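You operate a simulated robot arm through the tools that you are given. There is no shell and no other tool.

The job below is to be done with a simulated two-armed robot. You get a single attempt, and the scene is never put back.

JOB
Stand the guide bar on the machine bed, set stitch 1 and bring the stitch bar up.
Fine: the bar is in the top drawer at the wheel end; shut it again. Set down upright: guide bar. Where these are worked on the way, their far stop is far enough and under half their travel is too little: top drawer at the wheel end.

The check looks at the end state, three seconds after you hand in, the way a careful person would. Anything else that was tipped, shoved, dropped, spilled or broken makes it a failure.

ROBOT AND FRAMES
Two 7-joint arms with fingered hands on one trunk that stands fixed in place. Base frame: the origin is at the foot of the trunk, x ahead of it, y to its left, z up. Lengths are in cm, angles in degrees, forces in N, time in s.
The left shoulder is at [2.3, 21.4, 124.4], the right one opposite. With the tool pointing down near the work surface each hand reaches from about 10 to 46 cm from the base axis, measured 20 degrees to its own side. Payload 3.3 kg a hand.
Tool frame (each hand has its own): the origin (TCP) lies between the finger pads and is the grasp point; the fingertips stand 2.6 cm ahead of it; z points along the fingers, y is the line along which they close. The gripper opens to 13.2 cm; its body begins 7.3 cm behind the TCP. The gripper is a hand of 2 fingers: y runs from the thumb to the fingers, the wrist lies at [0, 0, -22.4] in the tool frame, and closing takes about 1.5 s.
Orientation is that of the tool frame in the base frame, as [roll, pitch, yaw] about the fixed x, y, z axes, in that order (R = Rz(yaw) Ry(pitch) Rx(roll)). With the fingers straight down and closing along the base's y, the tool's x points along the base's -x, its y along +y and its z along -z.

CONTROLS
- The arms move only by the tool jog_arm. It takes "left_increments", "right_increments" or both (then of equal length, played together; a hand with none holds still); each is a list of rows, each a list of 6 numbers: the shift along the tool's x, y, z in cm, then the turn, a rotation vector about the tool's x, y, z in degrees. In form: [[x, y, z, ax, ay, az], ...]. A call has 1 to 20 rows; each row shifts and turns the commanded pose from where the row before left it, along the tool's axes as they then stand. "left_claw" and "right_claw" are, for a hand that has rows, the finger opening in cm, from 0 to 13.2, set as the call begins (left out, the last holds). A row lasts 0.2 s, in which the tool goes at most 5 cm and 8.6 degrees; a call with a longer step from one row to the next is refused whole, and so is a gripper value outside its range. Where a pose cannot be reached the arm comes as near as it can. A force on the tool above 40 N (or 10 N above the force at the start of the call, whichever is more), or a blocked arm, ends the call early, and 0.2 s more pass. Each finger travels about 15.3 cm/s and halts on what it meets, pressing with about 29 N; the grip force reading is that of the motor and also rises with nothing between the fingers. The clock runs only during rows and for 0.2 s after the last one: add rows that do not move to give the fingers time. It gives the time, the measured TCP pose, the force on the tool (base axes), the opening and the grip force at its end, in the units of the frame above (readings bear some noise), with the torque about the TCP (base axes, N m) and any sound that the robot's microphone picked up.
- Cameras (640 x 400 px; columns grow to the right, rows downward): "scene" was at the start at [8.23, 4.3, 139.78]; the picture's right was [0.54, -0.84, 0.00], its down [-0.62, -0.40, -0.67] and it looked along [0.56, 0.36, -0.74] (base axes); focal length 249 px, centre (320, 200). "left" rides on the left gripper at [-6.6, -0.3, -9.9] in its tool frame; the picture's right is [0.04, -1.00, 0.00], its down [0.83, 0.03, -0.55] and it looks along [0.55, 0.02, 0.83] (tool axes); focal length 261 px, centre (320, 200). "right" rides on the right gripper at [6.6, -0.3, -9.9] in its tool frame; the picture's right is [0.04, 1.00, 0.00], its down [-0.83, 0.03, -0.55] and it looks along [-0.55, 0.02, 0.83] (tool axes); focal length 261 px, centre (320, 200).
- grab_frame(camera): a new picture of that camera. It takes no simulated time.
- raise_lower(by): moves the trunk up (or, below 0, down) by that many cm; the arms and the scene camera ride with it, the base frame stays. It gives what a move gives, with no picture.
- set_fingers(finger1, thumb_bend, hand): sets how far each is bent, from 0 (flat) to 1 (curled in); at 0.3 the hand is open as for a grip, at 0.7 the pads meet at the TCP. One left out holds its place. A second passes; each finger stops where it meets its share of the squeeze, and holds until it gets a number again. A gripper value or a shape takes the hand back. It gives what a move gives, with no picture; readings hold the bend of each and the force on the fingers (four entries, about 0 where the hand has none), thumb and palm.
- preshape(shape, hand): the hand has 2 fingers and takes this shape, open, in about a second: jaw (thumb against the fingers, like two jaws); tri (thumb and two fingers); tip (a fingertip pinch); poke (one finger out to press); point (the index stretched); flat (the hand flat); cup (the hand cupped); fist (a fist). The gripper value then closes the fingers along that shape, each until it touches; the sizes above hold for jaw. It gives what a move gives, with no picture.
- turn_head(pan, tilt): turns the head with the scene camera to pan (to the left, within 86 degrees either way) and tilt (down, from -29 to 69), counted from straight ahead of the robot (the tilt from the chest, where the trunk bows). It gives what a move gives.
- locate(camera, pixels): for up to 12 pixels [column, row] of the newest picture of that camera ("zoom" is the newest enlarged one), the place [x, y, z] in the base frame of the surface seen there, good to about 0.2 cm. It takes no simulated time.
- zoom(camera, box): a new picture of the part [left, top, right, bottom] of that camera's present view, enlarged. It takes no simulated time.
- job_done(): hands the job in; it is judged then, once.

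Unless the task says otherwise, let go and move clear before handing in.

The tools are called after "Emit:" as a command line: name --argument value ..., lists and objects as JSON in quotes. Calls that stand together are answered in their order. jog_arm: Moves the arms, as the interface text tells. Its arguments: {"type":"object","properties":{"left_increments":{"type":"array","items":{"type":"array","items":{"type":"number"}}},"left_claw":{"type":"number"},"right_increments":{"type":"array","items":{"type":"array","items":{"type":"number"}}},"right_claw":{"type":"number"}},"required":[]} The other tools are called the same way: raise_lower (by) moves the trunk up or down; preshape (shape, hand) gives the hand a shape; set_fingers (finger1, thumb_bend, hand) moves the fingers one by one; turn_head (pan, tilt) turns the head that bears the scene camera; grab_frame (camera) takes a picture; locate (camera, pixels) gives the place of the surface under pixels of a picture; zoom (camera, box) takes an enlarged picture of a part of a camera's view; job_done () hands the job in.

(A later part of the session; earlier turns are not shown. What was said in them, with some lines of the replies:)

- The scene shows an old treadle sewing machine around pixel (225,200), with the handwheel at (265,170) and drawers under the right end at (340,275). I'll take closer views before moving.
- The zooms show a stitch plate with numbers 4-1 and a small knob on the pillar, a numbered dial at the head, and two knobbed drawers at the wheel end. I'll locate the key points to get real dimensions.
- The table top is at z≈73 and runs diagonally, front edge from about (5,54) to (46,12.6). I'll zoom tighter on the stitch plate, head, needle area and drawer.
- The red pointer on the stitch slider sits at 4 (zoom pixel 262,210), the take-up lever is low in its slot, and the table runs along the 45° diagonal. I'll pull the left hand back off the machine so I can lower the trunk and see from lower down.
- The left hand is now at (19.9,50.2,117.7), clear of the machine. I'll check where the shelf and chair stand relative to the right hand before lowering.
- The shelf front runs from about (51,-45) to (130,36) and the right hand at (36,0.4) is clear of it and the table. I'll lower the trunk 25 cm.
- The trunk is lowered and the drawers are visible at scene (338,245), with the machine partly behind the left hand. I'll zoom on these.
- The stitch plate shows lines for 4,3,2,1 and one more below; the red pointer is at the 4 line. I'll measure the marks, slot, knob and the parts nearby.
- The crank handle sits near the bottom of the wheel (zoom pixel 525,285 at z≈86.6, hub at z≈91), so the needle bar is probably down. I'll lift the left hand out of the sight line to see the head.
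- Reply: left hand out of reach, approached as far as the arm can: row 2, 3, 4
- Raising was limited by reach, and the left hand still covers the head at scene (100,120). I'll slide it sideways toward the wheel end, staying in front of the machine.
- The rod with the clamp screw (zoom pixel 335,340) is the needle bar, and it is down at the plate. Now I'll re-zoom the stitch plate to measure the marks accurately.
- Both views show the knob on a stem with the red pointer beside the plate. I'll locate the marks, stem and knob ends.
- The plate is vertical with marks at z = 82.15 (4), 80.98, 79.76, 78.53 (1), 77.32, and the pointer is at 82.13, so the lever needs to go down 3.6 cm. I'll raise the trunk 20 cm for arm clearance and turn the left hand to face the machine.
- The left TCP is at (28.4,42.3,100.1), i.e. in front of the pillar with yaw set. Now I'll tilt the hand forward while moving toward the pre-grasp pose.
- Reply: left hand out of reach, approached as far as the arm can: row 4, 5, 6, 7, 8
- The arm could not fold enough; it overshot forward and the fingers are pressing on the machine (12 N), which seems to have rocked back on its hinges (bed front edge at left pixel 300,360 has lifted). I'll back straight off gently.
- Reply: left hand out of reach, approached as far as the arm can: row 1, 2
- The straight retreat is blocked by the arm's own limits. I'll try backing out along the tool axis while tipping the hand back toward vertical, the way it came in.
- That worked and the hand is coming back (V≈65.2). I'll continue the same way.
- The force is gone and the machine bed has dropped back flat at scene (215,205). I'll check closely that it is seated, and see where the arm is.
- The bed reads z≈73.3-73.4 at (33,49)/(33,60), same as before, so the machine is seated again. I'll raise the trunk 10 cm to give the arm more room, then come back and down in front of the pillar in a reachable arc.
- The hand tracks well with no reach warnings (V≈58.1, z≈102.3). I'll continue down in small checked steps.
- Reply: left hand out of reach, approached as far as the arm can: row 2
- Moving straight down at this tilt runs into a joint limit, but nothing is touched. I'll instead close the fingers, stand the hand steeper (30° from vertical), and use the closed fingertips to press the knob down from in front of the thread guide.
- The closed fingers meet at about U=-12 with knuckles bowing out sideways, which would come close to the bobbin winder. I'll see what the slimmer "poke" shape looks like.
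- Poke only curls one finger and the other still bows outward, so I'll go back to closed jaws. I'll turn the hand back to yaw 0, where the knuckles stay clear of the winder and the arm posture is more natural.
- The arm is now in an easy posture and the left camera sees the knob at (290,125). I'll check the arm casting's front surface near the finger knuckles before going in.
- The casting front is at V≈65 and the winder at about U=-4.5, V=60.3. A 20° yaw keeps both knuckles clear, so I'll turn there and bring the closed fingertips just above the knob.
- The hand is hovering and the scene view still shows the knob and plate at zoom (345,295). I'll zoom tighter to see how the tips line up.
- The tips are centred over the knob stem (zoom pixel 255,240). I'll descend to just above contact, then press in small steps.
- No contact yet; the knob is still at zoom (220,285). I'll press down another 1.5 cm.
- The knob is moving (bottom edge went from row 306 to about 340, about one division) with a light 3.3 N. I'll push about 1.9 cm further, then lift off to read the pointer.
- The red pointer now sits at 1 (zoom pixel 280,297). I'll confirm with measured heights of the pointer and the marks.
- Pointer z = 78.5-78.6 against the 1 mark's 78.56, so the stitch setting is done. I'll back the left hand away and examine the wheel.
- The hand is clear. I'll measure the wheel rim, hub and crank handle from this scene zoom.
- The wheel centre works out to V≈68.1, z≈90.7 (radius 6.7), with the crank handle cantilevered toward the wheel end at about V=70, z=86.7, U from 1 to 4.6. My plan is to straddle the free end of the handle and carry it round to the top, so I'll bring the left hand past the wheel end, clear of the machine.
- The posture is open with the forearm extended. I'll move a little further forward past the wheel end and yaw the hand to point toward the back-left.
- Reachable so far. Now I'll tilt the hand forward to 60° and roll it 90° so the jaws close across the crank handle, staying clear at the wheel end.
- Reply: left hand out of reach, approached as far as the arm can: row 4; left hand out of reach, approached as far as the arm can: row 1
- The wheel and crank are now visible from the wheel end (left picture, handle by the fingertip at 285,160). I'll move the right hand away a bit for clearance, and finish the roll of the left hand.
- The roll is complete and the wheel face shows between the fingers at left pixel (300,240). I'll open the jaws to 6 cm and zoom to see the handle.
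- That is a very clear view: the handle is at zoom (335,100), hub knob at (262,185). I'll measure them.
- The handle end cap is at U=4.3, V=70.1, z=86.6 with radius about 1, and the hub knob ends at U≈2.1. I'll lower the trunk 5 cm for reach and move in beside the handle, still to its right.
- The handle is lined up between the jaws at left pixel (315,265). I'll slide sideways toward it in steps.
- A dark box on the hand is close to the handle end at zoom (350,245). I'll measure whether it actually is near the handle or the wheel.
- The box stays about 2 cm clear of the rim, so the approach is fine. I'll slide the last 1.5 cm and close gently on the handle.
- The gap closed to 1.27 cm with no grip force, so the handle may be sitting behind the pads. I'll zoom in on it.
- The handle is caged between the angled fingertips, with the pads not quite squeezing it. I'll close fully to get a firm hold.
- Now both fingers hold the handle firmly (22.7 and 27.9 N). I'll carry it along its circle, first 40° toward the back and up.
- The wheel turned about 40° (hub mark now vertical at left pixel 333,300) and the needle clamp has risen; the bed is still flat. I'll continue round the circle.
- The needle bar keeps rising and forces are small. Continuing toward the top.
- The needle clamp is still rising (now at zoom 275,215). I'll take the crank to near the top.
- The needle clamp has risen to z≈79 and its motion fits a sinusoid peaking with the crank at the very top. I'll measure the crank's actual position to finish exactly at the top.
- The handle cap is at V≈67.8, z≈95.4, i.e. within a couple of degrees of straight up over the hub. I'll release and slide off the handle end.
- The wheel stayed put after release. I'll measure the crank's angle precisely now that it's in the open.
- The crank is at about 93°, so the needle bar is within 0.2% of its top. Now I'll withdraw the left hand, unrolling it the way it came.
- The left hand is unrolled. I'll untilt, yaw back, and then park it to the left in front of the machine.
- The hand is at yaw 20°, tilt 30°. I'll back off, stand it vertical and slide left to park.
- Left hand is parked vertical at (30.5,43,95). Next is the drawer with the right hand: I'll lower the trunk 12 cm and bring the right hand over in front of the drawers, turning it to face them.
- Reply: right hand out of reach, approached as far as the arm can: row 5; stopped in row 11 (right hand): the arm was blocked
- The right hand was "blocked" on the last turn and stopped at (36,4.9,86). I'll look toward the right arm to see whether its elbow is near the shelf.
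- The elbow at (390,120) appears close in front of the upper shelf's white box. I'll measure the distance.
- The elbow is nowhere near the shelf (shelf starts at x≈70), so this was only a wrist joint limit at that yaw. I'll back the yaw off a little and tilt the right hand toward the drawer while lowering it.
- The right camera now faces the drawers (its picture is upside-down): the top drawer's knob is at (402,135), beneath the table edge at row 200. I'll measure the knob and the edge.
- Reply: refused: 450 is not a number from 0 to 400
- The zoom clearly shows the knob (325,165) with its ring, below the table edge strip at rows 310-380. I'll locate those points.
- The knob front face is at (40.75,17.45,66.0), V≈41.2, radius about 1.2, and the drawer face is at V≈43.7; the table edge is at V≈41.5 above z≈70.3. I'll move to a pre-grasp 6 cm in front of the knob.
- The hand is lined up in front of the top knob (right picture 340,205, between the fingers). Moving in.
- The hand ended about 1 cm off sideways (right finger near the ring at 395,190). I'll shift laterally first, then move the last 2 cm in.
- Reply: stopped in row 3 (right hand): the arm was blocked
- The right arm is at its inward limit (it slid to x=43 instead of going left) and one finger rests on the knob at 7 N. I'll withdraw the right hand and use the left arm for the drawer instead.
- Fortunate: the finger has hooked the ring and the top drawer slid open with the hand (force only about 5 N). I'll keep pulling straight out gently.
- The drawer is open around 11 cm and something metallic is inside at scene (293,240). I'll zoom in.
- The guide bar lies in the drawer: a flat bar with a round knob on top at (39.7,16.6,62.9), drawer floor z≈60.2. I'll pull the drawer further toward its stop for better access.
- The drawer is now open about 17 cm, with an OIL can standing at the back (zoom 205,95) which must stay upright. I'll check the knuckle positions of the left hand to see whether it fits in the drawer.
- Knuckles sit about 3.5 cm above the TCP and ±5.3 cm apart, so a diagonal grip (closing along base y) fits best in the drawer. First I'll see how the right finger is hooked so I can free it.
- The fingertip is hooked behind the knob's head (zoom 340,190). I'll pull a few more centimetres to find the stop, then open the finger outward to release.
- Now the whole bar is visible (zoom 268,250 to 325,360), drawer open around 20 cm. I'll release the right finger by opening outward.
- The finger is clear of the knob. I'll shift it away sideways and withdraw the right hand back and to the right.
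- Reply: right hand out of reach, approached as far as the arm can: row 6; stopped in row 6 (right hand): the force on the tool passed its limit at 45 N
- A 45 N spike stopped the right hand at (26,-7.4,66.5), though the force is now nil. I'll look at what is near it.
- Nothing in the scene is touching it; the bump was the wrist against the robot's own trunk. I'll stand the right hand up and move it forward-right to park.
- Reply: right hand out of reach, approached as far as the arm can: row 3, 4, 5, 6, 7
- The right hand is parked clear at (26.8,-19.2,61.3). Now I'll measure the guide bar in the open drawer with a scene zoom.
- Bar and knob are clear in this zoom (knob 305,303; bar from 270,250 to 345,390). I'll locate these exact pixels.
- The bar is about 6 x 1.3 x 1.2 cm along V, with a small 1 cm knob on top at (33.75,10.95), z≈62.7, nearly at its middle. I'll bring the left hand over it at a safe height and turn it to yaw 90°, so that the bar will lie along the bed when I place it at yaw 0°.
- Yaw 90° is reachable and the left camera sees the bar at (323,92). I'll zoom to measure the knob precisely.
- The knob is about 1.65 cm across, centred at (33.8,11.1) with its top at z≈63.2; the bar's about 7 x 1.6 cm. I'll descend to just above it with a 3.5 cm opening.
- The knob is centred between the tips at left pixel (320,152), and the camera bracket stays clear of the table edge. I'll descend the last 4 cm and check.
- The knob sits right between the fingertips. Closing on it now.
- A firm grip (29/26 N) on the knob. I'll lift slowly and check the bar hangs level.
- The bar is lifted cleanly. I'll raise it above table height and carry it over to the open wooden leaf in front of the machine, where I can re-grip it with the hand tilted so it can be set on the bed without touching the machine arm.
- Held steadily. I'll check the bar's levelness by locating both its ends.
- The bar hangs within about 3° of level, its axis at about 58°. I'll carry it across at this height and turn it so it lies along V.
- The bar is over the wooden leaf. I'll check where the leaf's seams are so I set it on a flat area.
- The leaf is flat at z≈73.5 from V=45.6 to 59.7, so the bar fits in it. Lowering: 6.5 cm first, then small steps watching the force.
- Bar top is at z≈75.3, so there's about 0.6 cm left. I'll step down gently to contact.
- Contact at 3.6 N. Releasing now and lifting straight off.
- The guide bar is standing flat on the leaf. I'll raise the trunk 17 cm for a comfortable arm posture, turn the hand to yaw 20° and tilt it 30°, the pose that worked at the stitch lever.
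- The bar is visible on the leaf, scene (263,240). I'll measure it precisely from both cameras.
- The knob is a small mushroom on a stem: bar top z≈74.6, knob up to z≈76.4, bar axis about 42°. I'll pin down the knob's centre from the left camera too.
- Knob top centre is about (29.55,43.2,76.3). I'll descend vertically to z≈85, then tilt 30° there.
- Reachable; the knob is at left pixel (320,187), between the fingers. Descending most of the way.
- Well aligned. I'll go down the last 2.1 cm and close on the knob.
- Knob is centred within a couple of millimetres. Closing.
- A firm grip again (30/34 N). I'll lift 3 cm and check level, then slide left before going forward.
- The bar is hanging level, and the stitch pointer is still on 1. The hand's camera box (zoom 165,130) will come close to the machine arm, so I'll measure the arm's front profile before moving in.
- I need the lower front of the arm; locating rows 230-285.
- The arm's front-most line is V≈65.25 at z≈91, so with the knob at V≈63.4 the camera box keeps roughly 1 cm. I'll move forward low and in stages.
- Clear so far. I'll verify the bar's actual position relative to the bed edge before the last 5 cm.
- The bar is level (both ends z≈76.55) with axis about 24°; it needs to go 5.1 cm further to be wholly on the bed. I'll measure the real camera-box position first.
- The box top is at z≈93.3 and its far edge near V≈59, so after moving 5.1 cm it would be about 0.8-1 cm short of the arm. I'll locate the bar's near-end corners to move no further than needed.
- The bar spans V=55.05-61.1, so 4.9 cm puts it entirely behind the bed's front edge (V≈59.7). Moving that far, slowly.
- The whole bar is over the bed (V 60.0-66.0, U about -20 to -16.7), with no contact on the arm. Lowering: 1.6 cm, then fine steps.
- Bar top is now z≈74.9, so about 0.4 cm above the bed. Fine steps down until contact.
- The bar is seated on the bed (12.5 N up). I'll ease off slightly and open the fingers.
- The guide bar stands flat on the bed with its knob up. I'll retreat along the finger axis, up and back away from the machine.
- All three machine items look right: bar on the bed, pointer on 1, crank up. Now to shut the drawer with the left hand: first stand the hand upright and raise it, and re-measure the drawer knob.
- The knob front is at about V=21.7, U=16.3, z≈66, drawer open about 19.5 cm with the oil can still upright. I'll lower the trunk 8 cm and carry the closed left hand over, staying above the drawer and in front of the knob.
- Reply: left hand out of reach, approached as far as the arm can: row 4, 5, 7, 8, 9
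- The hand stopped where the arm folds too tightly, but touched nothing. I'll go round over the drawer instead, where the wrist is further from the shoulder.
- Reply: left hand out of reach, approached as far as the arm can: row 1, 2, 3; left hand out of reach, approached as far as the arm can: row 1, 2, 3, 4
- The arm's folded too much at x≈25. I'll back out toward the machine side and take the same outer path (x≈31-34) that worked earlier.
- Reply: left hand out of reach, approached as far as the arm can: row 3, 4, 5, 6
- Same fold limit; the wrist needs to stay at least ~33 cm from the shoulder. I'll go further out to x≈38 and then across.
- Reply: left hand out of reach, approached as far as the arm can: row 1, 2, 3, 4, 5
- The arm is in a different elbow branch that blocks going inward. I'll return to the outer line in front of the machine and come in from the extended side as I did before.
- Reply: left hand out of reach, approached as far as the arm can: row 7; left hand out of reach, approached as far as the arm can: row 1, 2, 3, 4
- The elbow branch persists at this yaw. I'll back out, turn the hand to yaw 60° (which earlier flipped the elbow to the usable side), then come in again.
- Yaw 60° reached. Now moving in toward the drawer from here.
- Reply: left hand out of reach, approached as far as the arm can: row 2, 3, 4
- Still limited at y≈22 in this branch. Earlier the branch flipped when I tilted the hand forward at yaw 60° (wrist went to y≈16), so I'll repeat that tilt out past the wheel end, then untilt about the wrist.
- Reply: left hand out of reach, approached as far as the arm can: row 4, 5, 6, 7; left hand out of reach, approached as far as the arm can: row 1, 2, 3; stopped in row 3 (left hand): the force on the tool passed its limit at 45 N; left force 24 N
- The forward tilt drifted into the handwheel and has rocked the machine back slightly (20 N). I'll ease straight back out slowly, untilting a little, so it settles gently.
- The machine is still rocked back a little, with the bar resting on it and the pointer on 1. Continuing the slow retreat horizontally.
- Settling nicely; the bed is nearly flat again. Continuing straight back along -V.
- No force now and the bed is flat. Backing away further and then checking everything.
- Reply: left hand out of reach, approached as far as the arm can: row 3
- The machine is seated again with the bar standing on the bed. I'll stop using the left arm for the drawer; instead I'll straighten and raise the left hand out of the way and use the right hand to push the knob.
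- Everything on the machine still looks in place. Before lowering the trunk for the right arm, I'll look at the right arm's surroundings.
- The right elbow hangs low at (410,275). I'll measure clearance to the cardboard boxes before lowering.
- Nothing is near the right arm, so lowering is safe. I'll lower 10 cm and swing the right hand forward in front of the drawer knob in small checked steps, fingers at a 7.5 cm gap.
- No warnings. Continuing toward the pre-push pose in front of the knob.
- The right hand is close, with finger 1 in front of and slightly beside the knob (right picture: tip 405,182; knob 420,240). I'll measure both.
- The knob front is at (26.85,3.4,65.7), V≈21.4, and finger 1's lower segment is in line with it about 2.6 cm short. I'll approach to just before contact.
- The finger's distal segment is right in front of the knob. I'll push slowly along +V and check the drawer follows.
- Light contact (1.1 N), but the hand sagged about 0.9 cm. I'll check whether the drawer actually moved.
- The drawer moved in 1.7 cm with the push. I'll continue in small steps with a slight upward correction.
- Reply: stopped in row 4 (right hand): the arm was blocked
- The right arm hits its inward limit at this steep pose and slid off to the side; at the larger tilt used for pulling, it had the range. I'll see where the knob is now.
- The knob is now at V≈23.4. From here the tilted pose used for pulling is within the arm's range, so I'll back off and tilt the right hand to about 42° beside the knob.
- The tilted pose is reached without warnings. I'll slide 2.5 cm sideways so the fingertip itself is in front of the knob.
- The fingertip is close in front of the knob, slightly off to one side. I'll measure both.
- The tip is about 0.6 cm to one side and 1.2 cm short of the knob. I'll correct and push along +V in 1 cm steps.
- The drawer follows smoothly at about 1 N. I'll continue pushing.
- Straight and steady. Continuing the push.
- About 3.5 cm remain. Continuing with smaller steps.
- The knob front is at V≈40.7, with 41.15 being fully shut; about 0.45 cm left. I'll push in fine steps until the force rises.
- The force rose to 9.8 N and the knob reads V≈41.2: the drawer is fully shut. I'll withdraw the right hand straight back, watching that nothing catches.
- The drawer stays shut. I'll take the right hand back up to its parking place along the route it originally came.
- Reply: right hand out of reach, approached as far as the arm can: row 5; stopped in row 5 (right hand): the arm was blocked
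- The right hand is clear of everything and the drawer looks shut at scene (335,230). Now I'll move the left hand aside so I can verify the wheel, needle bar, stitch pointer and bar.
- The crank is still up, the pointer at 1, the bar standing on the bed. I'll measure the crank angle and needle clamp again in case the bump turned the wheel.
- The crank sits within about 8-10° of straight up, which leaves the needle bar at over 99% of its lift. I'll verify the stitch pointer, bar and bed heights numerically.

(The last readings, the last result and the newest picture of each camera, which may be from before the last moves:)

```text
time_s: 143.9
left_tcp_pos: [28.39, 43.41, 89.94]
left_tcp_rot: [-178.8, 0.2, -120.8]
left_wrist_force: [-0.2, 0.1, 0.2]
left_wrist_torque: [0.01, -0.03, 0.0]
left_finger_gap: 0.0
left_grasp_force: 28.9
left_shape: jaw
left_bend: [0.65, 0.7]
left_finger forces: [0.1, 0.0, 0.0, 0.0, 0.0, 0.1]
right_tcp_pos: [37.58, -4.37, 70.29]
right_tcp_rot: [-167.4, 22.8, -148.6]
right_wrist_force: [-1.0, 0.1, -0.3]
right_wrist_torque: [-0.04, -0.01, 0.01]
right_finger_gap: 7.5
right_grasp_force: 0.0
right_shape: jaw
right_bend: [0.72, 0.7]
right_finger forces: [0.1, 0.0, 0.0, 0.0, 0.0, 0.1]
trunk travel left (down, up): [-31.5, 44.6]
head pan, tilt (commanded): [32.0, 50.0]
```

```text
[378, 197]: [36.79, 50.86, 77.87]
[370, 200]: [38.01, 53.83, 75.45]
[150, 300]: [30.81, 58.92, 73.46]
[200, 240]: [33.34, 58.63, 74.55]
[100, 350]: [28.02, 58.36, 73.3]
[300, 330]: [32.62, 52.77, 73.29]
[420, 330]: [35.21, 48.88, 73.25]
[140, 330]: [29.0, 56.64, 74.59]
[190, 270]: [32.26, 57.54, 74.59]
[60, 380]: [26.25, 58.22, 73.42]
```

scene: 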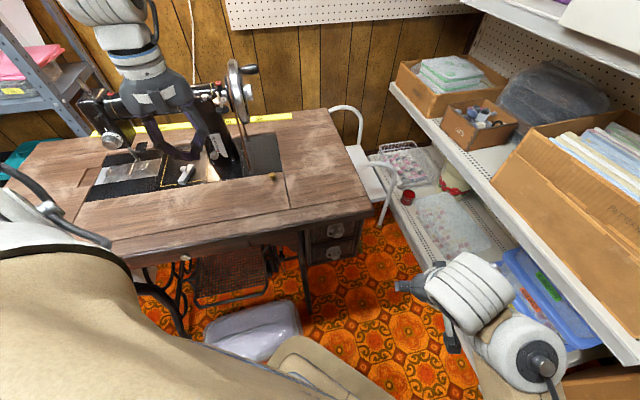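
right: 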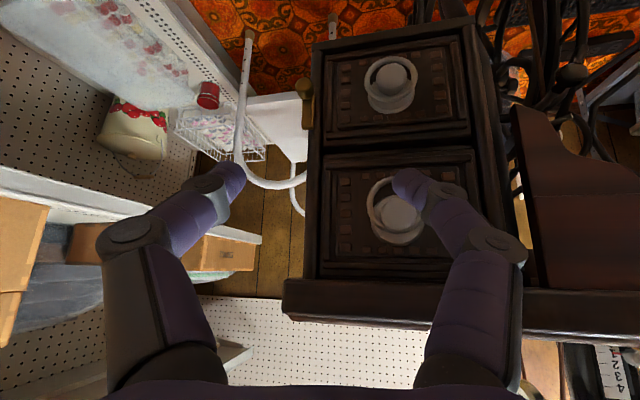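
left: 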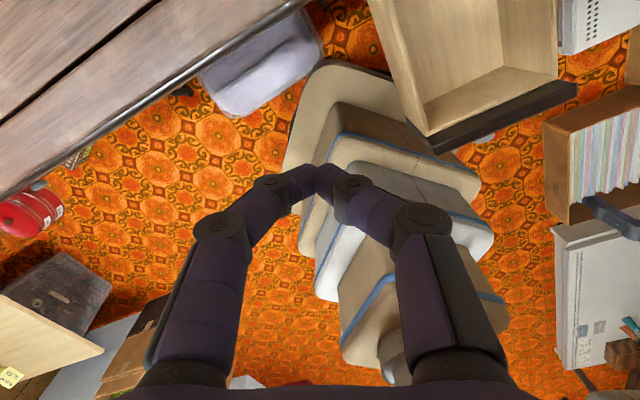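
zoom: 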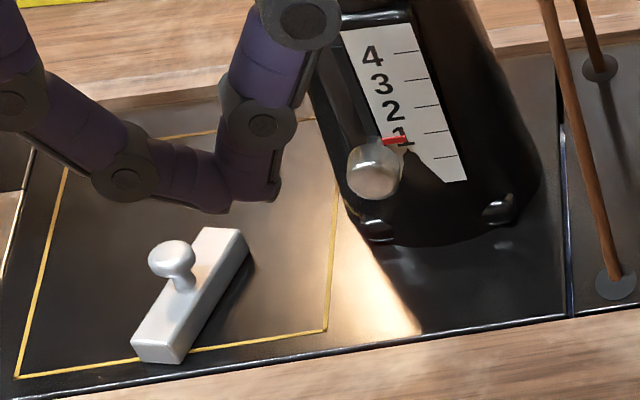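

The bar's top is level at z≈74.57 across its length, flat on the bed at 73.4. Checking the pointer against the marks once more.

Emit:
locate --camera "zoom" --pixels '[[390, 142], [398, 140], [437, 132], [428, 106], [446, 157], [405, 52]]'

Emit:
zoom --camera "scene" --box '[280, 195, 392, 265]'

Emit:
grab_frame --camera "left"

```text
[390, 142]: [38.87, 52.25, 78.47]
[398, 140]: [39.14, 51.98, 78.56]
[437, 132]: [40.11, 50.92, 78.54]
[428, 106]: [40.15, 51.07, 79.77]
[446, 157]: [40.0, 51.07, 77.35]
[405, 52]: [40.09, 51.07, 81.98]
```

```text
5.71 times, centred on (336, 230) of scene
```

zoom: 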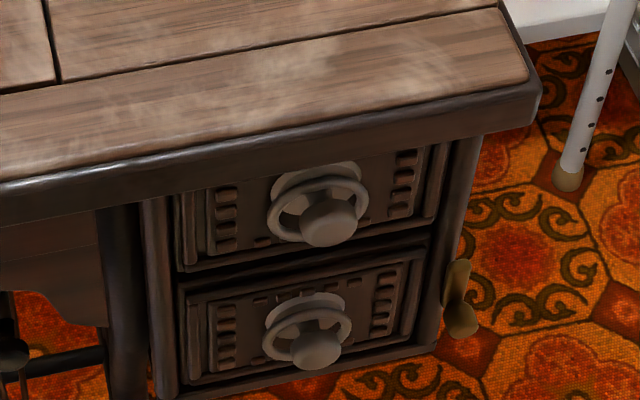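

```text
taken
```

left: 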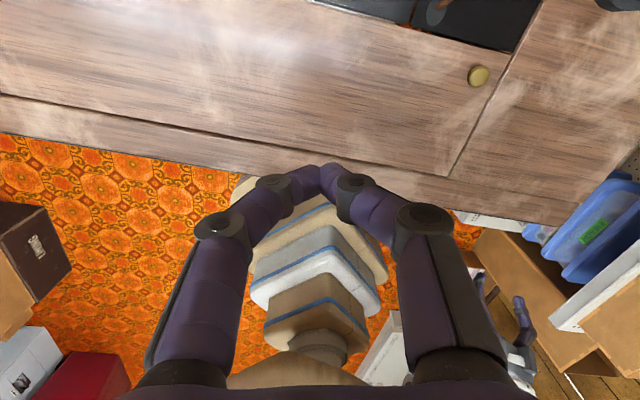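

Pointer z≈78.5 equals mark 1 (78.54) and the drawer is flush. One last check on the needle clamp's height compared with before (it was at z≈79.0 at the top).

Emit:
zoom --camera "scene" --box '[90, 125, 170, 175]'

Emit:
locate --camera "zoom" --pixels '[[345, 222], [380, 214], [350, 230], [335, 200], [365, 285], [385, 280]]'

Emit:
zoom --camera "scene" --box '[60, 80, 140, 140]'

```text
8.00 times, centred on (130, 150) of scene
```

zoom: 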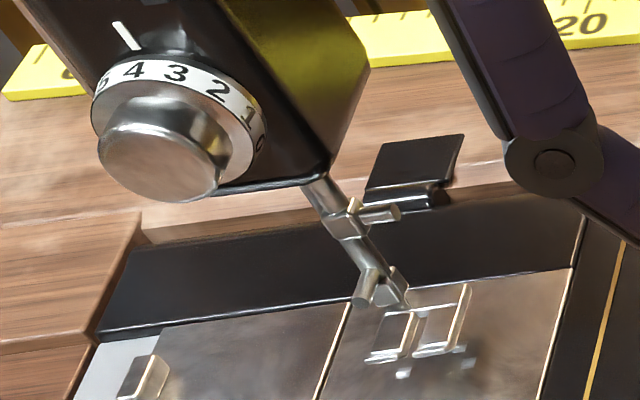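

```text
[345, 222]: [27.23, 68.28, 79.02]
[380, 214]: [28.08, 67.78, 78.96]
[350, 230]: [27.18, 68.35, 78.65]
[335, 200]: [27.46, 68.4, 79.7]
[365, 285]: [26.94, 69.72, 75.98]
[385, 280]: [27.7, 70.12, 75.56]
```

```text
6.67 times, centred on (100, 110) of scene
```

zoom: 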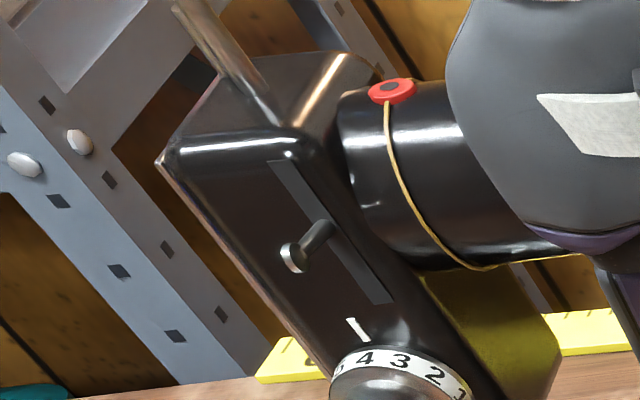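

The guide bar is standing on the bed, the stitch pointer is on 1 and the top drawer is shut. The needle clamp is back at z≈78.96, its top position, and both hands are empty and clear. I'm handing in.

Emit:
job_done

```text
The job is handed in.
```

I've handed in the job. The last pictures and measurements show all of it done:

- **Guide bar:** It is out of the top drawer and stands flat on the machine bed with its knob up. Its top is level at z≈74.6, against 73.4 for the bed. I took "upright" to mean knob up, the way it lay in the drawer.
- **Stitch:** The red pointer is at z≈78.5, level with the 1 mark.
- **Stitch bar:** I took this to be the needle bar. I turned the wheel by its crank until the needle clamp reached z≈79, the top of its travel. The crank is now about 8–10° short of straight up.
- **Top drawer at the wheel end:** I pulled it open about 19.5 cm, then pushed it shut until the pushing force rose to about 10 N. Its knob is back where it started, at V≈41.2 (distance in from the front).

Some contacts along the way were not planned:

- **Machine rocked twice:** My left hand tipped the machine back on its hinges, once early on and once with the bar already on the bed. It settled flat both times and the bar stayed put. The second bump seems to be what moved the crank those few degrees.
- **Right-hand stop:** My right hand stopped once at 45 N, most likely against the robot's own trunk. I saw no scene object touched.

I could not check the oil can inside the drawer after shutting it; it was upright when I last saw it.
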